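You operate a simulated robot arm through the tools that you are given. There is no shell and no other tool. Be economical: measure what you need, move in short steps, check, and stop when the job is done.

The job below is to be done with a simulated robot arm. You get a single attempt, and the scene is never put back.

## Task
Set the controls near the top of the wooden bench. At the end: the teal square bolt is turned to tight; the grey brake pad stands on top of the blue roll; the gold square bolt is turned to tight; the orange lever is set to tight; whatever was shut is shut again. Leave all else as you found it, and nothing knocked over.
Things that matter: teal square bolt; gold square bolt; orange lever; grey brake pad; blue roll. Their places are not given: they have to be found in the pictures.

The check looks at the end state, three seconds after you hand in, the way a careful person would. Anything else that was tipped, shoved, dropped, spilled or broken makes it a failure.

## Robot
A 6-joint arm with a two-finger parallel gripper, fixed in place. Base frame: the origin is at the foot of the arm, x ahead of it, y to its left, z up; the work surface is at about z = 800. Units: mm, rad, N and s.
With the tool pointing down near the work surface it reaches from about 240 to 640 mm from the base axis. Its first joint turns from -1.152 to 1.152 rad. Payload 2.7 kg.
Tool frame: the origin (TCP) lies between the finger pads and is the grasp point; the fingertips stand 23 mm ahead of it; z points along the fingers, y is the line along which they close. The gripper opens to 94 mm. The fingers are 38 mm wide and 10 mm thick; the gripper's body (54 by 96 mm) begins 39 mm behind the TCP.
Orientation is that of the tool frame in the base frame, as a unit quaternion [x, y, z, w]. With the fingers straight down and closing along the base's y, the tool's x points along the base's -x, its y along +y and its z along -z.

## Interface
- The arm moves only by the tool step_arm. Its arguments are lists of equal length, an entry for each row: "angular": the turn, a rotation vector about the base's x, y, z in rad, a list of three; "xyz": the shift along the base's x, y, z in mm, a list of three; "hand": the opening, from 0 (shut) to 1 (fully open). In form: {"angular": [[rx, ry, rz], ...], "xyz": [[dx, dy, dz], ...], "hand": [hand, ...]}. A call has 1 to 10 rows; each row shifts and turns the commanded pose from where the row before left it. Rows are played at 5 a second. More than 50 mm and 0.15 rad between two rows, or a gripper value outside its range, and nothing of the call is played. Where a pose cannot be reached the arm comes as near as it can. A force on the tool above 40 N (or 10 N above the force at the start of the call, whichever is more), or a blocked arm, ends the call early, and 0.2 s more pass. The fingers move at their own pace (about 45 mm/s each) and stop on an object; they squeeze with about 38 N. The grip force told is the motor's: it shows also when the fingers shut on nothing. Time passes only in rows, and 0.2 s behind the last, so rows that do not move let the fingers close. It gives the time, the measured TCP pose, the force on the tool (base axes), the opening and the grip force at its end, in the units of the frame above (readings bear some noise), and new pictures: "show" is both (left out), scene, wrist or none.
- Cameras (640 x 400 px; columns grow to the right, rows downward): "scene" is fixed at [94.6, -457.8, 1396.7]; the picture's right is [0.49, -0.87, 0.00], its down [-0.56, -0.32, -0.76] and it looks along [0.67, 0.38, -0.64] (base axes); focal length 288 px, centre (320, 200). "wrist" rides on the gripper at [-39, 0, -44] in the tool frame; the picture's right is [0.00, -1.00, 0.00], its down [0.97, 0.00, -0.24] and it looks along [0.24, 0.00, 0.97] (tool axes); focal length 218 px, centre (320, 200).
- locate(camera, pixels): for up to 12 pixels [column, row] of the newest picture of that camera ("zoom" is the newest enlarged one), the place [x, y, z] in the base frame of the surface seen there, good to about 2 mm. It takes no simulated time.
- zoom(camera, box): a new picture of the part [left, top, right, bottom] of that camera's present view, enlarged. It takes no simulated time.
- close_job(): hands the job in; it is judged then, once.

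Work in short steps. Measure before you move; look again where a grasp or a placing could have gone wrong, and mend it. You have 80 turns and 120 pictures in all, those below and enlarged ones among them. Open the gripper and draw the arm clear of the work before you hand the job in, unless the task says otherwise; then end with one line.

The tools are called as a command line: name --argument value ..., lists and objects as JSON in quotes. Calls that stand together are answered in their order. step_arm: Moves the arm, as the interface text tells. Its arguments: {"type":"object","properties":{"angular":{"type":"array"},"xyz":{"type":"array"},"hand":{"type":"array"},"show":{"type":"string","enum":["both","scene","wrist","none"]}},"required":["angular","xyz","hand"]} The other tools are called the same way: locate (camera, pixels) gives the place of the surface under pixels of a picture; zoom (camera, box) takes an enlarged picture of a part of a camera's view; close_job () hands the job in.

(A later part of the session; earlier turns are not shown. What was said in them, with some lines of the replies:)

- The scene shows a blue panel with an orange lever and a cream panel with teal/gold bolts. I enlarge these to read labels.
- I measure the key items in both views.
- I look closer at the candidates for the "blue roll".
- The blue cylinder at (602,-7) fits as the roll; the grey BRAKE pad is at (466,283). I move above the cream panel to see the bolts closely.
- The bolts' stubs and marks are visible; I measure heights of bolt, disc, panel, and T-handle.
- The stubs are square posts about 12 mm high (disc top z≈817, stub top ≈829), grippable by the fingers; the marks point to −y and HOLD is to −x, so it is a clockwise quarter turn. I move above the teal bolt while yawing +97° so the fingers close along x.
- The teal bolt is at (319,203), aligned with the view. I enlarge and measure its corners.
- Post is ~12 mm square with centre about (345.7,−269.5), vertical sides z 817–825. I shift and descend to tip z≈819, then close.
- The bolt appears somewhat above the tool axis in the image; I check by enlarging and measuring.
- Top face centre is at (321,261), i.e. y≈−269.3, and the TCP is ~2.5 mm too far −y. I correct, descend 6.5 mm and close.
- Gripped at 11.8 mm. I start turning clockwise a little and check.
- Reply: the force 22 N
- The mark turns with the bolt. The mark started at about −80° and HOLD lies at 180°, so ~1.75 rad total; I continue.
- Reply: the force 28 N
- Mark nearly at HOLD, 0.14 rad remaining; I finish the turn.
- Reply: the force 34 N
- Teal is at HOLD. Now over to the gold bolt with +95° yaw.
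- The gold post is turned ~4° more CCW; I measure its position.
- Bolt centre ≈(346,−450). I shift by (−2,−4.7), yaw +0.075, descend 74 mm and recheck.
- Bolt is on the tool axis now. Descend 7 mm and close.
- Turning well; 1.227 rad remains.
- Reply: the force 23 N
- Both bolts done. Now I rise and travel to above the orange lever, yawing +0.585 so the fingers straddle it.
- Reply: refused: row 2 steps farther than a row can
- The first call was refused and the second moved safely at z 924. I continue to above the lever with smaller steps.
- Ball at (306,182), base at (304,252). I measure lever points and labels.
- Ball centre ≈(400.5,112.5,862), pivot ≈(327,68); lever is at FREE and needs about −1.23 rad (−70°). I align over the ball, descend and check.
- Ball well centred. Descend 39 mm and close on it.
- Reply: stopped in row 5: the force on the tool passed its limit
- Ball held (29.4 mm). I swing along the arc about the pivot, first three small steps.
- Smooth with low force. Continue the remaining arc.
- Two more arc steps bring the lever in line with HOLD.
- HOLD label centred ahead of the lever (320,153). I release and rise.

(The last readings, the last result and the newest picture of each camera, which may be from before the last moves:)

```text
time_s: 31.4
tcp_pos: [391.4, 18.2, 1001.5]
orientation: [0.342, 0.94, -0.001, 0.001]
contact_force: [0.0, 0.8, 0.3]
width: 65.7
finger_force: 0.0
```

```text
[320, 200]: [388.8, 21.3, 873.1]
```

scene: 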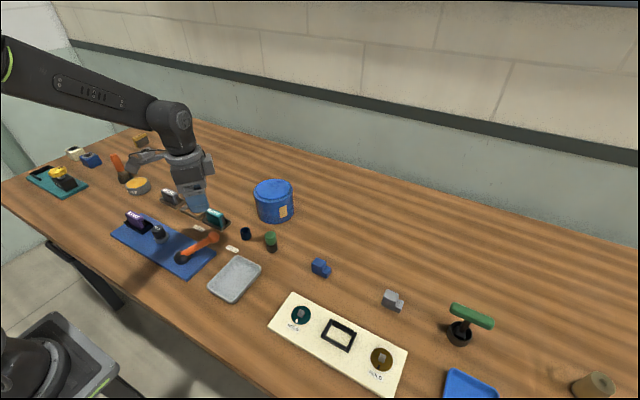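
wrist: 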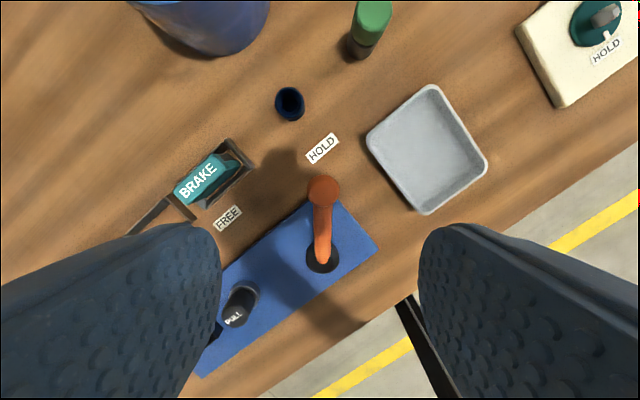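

Lever stays at HOLD. Now I go above the grey brake pad, yawing back to zero (+0.70 rad).

step_arm --angular '[[0, 0, 0.1], [0, 0, 0.1], [0, 0, 0.1], [0, 0, 0.1], [0, 0, 0.1], [0, 0, 0.1], [0, 0, 0.098]]' --xyz '[[10, 40, 0], [10, 40, 0], [10, 40, 0], [10, 40, 0], [10, 40, 0], [10, 40, 0], [10, 25, 0]]' --hand '[0.7, 0.7, 0.7, 0.7, 0.7, 0.7, 0.7]' --show "wrist"

zoom --camera "wrist" --box '[240, 150, 400, 250]'

```text
time_s: 33.0
tcp_pos: [462.9, 281.8, 999.5]
orientation: [-0.001, 1.0, -0.002, 0.001]
contact_force: [-0.2, 0.1, -0.2]
width: 66.0
finger_force: 0.1
```

wrist: 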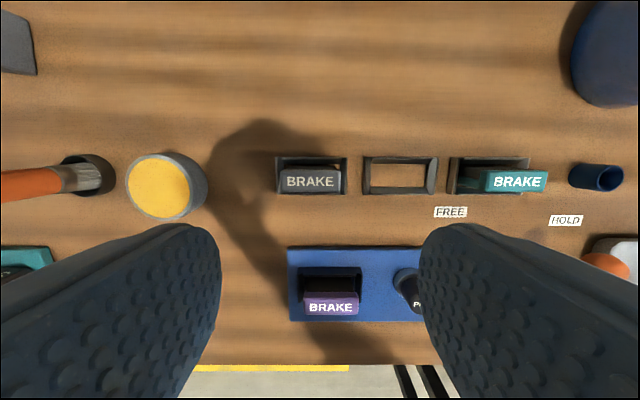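

```text
4.00 times, centred on (320, 200) of wrist
```

zoom: 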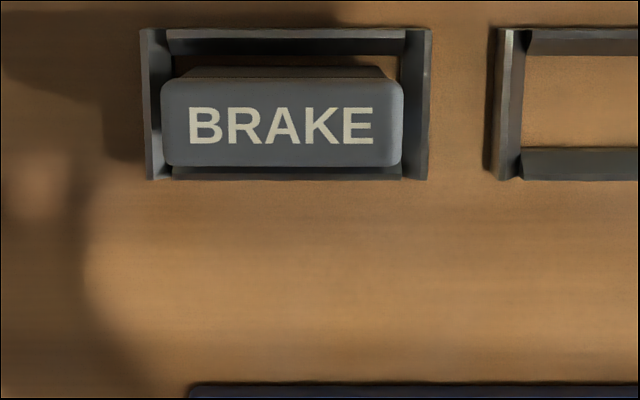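

Grey pad at (311,181). I measure its top, body and frame.

locate --camera "zoom" --pixels '[[165, 85], [398, 85], [165, 160], [398, 160], [280, 75], [280, 100], [280, 150], [280, 172], [155, 60], [415, 60], [280, 40], [280, 56]]'

zoom --camera "scene" --box '[145, 170, 225, 220]'

```text
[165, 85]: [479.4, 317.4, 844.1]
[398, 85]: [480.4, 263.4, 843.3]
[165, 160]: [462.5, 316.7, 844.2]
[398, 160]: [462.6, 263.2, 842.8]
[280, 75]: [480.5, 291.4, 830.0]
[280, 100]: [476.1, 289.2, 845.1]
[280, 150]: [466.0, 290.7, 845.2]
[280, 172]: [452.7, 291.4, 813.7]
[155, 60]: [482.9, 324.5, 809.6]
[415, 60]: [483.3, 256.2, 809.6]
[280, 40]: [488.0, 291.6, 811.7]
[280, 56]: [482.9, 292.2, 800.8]
```

```text
8.00 times, centred on (185, 195) of scene
```

zoom: 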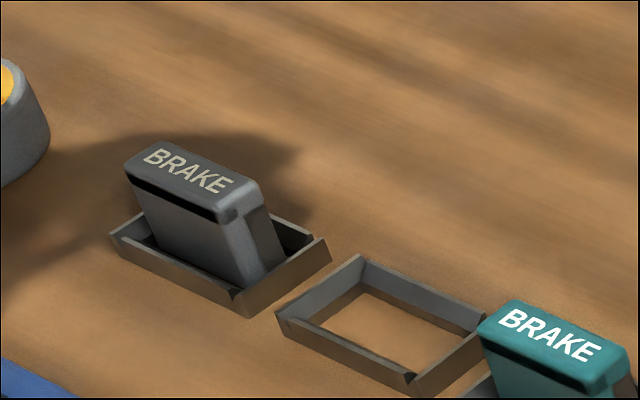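

Pad cap: x 461–481, y 262–318, top z 845; frame walls to z 812. I'll grip across its 20 mm thickness: centre over (471,290) and yaw +90°.

step_arm --angular '[[0, 0, 0.14], [0, 0, 0.14], [0, 0, 0.14], [0, 0, 0.14], [0, 0, 0.14], [0, 0, 0.14], [0, 0, 0.14], [0, 0, 0.14], [0, 0, 0.14], [0, 0, 0.14]]' --xyz '[[1, 1, 0], [1, 1, 0], [1, 1, 0], [1, 1, 0], [1, 1, 0], [1, 1, 0], [1, 1, 0], [1, 1, 0], [0, 0, 0], [0, 0, 0]]' --hand '[0.7, 0.7, 0.7, 0.7, 0.7, 0.7, 0.7, 0.7, 0.7, 0.7]' --show "none"

step_arm --angular '[[0, 0, 0.09], [0, 0, 0.081], [0, 0, 0], [0, 0, 0], [0, 0, 0]]' --xyz '[[0, 0, 0], [0, 0, 0], [0, 0, -45], [0, 0, -45], [0, 0, 0]]' --hand '[0.7, 0.7, 0.7, 0.7, 0.7]' --show "wrist"

```text
time_s: 35.2
tcp_pos: [470.8, 288.7, 1000.8]
orientation: [-0.646, 0.763, 0.0, 0.002]
contact_force: [-0.7, 0.7, -0.7]
width: 65.8
finger_force: 0.0
```

```text
time_s: 36.4
tcp_pos: [472.2, 290.8, 909.2]
orientation: [-0.707, 0.707, -0.001, 0.003]
contact_force: [-0.4, -0.2, -1.0]
width: 65.5
finger_force: 0.0
```

wrist: 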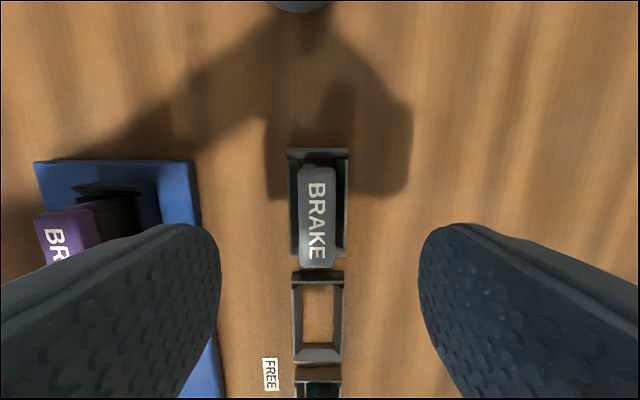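

Pad cap centre at (317,217) vs axis (320,222): shift (−1.5,+2.5), descend to TCP z≈840 and close.

step_arm --angular '[[0, 0, 0], [0, 0, 0], [0, 0, 0], [0, 0, 0], [0, 0, 0], [0, 0, 0]]' --xyz '[[-1.5, 2.5, -40], [0, 0, -29], [0, 0, 0], [0, 0, 0], [0, 0, 0], [0, 0, 0]]' --hand '[0.7, 0.7, 0.6, 0.3, 0, 0]' --show "both"

```text
time_s: 37.8
tcp_pos: [467.5, 292.5, 840.6]
orientation: [0.707, -0.707, 0.0, -0.001]
contact_force: [1.6, 0.5, 0.6]
width: 19.7
finger_force: 38.3
```

scene: 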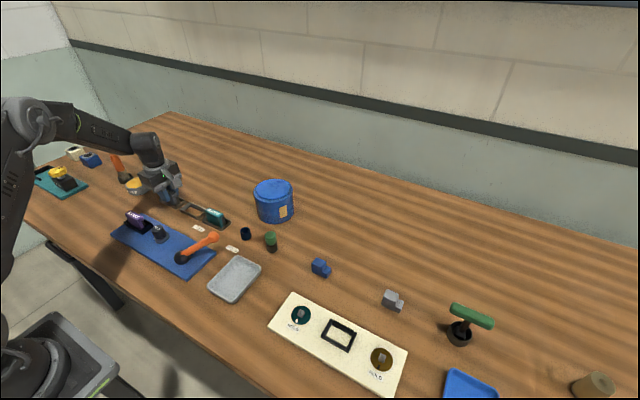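
wrist: 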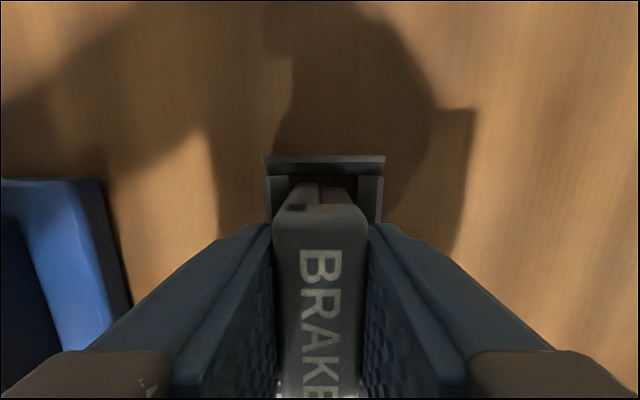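

Held at 19.7 mm. I lift slowly and measure the roll's top from the scene.

step_arm --angular '[[0, 0, 0], [0, 0, 0], [0, 0, 0], [0, 0, 0], [0, 0, 0]]' --xyz '[[0, 0, 15], [0, 0, 25], [0, 0, 40], [0, 0, 40], [0, 0, 35]]' --hand '[0, 0, 0, 0, 0]' --show "both"

zoom --camera "scene" --box '[130, 130, 310, 240]'

locate --camera "scene" --pixels '[[258, 188], [291, 186], [273, 181], [273, 195], [274, 187], [265, 187], [283, 187], [255, 190], [294, 188], [272, 198]]'

```text
time_s: 39.0
tcp_pos: [466.2, 293.2, 996.8]
orientation: [0.707, -0.707, 0.0, -0.001]
contact_force: [-0.2, -0.9, -2.3]
width: 19.7
finger_force: 37.7
```

scene: 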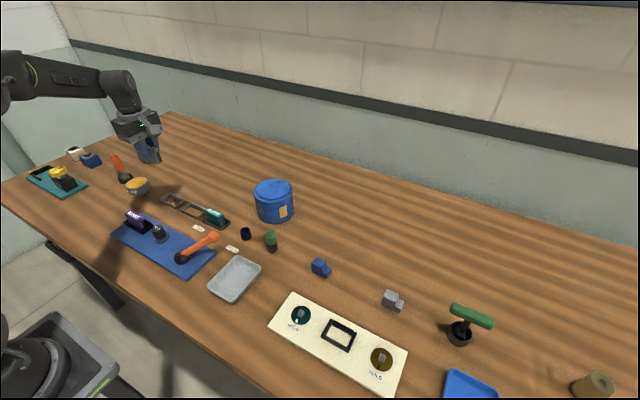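
wrist: 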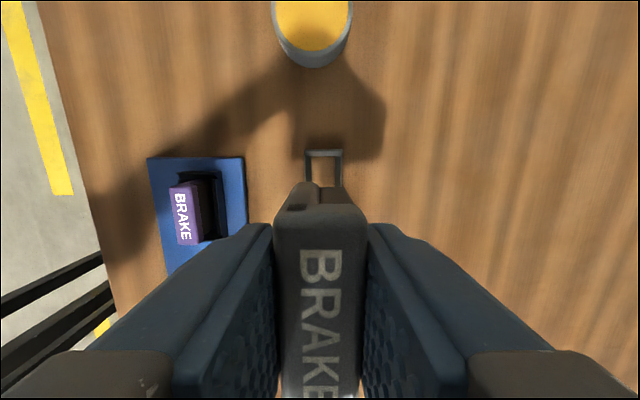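

```text
3.56 times, centred on (220, 185) of scene
```

zoom: 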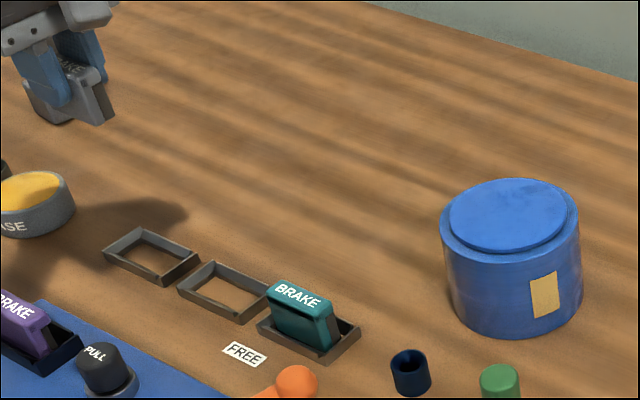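

```text
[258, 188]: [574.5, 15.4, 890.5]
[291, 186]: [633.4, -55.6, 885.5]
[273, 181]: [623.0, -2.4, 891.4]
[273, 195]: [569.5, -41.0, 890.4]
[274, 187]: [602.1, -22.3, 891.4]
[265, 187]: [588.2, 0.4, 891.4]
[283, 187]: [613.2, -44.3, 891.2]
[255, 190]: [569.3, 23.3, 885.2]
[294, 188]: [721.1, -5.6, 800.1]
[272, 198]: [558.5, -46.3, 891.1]
```

Pad lifted. Roll top centre ≈(597,−25,891), ~100 mm disc. I carry the pad over it at z≈997.

step_arm --angular '[[0, 0, 0], [0, 0, 0], [0, 0, 0], [0, 0, 0], [0, 0, 0], [0, 0, 0], [0, 0, 0], [0, 0, 0], [0, 0, 0], [0, 0, 0]]' --xyz '[[5, -32, 0], [10, -32, 0], [14, -32, 0], [14, -32, 0], [14, -32, 0], [14, -32, 0], [14, -32, 0], [14, -32, 0], [14, -32, 0], [14, -30, 0]]' --hand '[0, 0, 0, 0, 0, 0, 0, 0, 0, 0]' --show "both"

zoom --camera "scene" --box '[200, 120, 360, 240]'

```text
time_s: 41.2
tcp_pos: [596.5, -26.1, 995.9]
orientation: [0.707, -0.707, 0.0, -0.001]
contact_force: [-0.1, -0.9, -1.6]
width: 19.8
finger_force: 38.1
```

scene: 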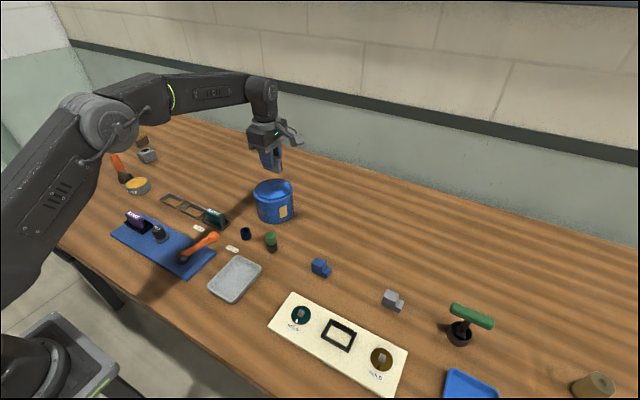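
wrist: 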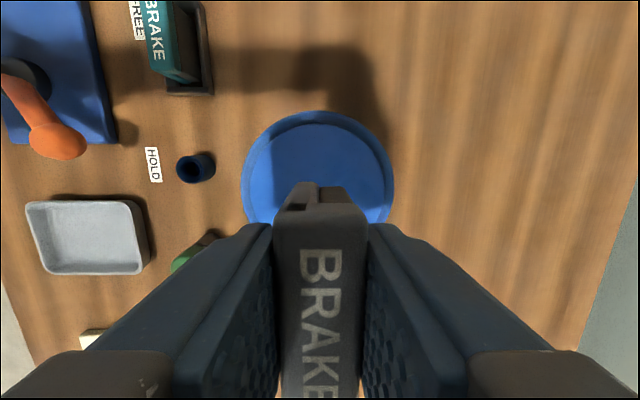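

```text
3.33 times, centred on (280, 180) of scene
```

zoom: 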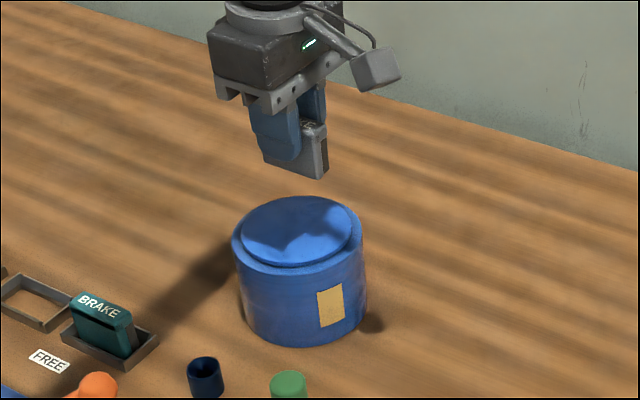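

Roll seems centred ~10 mm further +y; I measure its edges in the wrist view.

locate --camera "wrist" --pixels '[[247, 180], [390, 180], [318, 114], [318, 128], [255, 180], [382, 180], [300, 165], [262, 150], [374, 150]]'

```text
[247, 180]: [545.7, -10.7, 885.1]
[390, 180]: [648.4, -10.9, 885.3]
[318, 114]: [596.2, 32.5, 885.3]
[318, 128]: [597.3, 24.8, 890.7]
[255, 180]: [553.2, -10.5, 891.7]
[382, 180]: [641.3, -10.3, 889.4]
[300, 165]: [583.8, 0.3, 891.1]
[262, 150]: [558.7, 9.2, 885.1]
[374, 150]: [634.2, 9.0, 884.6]
```

Roll centre ≈(597,−20). Shift +6 in y, lower 60 mm and look.

step_arm --angular '[[0, 0, 0], [0, 0, 0], [0, 0, 0], [0, 0, 0]]' --xyz '[[0, 6, -20], [0, 0, -25], [0, 0, -14], [0, 0, 0]]' --hand '[0, 0, 0, 0]' --show "none"

zoom --camera "scene" --box '[220, 140, 340, 230]'

```text
time_s: 42.2
tcp_pos: [596.9, -16.1, 936.5]
orientation: [0.707, -0.707, 0.0, -0.001]
contact_force: [0.7, 0.0, -2.8]
width: 19.7
finger_force: 38.1
```

```text
4.44 times, centred on (280, 185) of scene
```

zoom: 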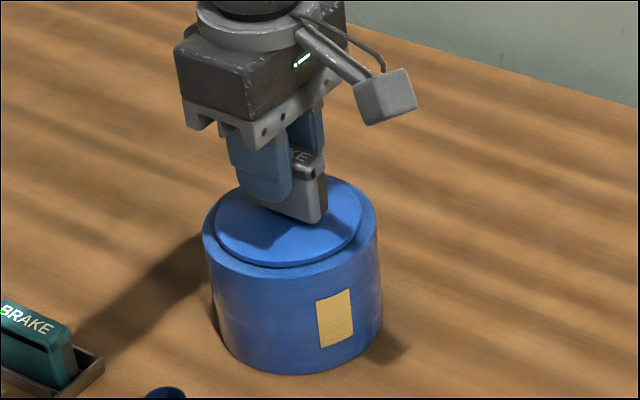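

Pad hovers a few mm over the top. I lower in 1.5 mm steps and watch the force.

step_arm --angular '[[0, 0, 0], [0, 0, 0], [0, 0, 0], [0, 0, 0]]' --xyz '[[0, 0, -1.5], [0, 0, -1.5], [0, 0, -1], [0, 0, 0]]' --hand '[0, 0, 0, 0]' --show "none"

zoom --camera "scene" --box '[250, 150, 310, 200]'

```text
time_s: 43.2
tcp_pos: [595.9, -19.6, 932.9]
orientation: [0.707, -0.707, 0.0, -0.001]
contact_force: [-0.4, -0.1, -3.0]
width: 19.8
finger_force: 38.6
```

```text
8.00 times, centred on (280, 175) of scene
```

zoom: 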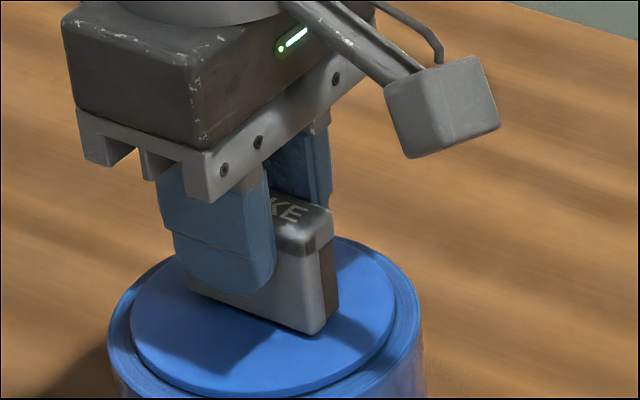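

No contact yet; lower another few mm.

step_arm --angular '[[0, 0, 0], [0, 0, 0], [0, 0, 0]]' --xyz '[[0, 0, -0.8], [0, 0, -0.8], [0, 0, 0]]' --hand '[0, 0, 0]' --show "none"

```text
time_s: 44.0
tcp_pos: [594.8, -18.9, 930.9]
orientation: [0.708, -0.707, -0.001, -0.002]
contact_force: [-0.4, 0.4, -1.8]
width: 19.6
finger_force: 38.1
```

step_arm --angular '[[0, 0, 0], [0, 0, 0], [0, 0, 0]]' --xyz '[[0, 0, -0.8], [0, 0, -0.8], [0, 0, 0]]' --hand '[0, 0, 0]' --show "none"

zoom --camera "scene" --box '[250, 150, 310, 200]'

```text
time_s: 44.8
tcp_pos: [594.3, -18.7, 931.1]
orientation: [0.707, -0.707, 0.001, -0.002]
contact_force: [-0.8, 3.4, 8.9]
width: 19.7
finger_force: 38.1
```

```text
8.00 times, centred on (280, 175) of scene
```

zoom: 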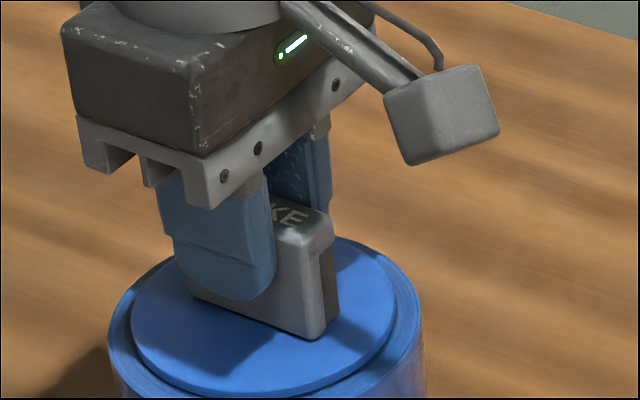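

Contact shows (Fz rose to ~9 N). I open gently and rise straight up.

step_arm --angular '[[0, 0, 0], [0, 0, 0], [0, 0, 0], [0, 0, 0], [0, 0, 0], [0, 0, 0], [0, 0, 0]]' --xyz '[[0, 0, 0], [0, 0, 0], [0, 0, 0], [0, 0, 20], [0, 0, 30], [0, 0, 40], [0, 0, 40]]' --hand '[0.25, 0.35, 0.6, 0.6, 0.6, 0.6, 0.6]'

zoom --camera "scene" --box '[220, 140, 340, 230]'

```text
time_s: 46.4
tcp_pos: [594.1, -18.9, 1064.0]
orientation: [0.707, -0.707, 0.0, -0.001]
contact_force: [-1.4, 0.1, -0.4]
width: 56.3
finger_force: 0.2
```

scene: 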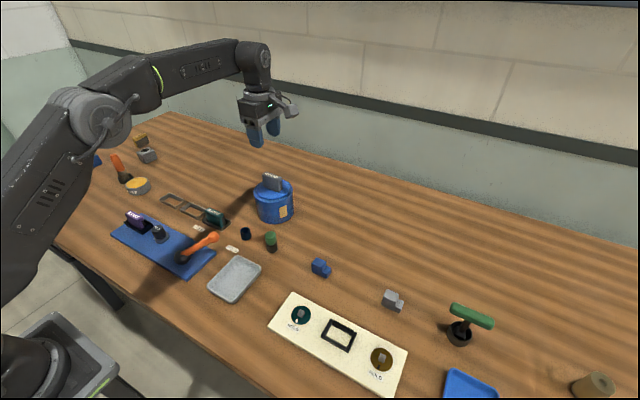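
wrist: 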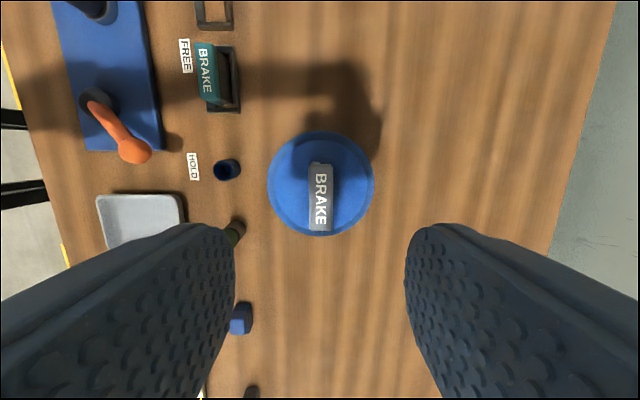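

```text
4.44 times, centred on (280, 185) of scene
```

zoom: 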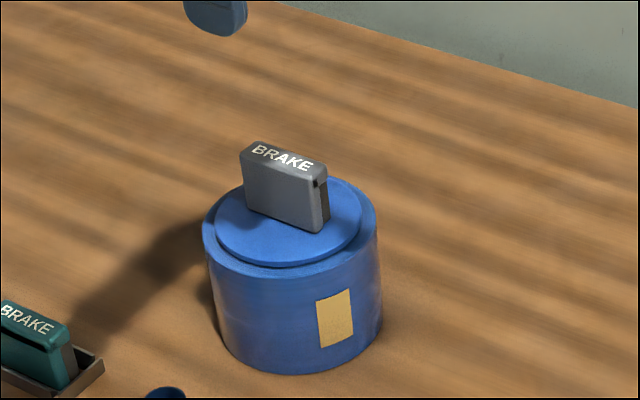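

The pad stands upright on the roll. I retract the arm clear and take a final look.

step_arm --angular '[[0, 0, 0], [0, 0, 0], [0, 0, 0], [0, 0, 0], [0, 0, 0], [0, 0, 0]]' --xyz '[[0, 0, 40], [-30, 0, 30], [-40, 0, 10], [-40, 0, 0], [-40, 0, 0], [-40, 0, 0]]' --hand '[1, 1, 1, 1, 1, 1]' --show "scene"

zoom --camera "scene" --box '[100, 160, 420, 380]'

```text
time_s: 47.8
tcp_pos: [405.4, -18.2, 1139.7]
orientation: [0.708, -0.707, 0.0, -0.001]
contact_force: [-0.2, 0.8, -0.2]
width: 94.0
finger_force: 0.0
```

scene: 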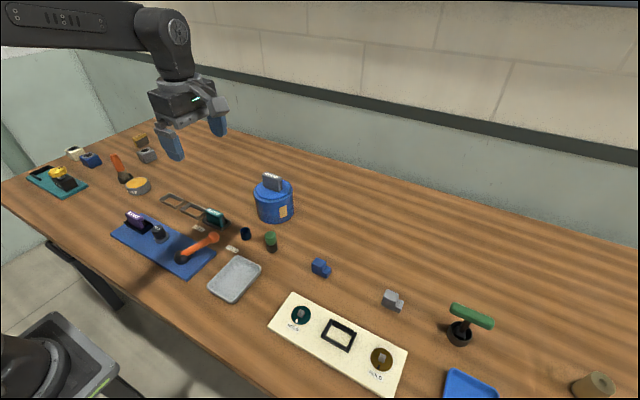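

```text
1.82 times, centred on (260, 270) of scene
```

zoom: 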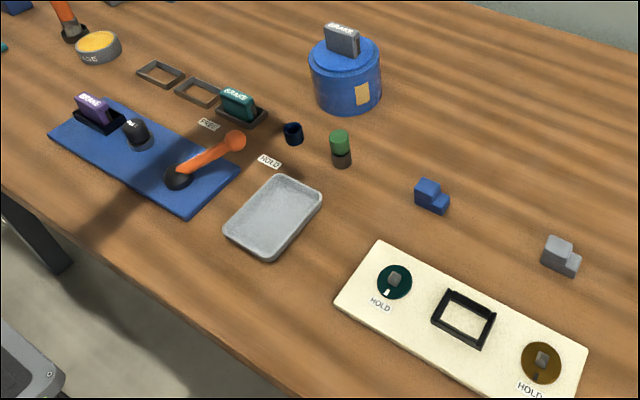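

Everything shows as wanted: both marks at HOLD, lever at HOLD, pad upright on the roll, the rest undisturbed. I hand in.

close_job

```text
The job is handed in.
```

The teal bolt, gold bolt and orange lever are all set to HOLD (nothing near them is labelled "tight", so I took HOLD to mean it), the grey brake pad stands upright on the large blue cylinder I took to be the blue roll, nothing had to be opened, and nothing else looks disturbed in the final picture.
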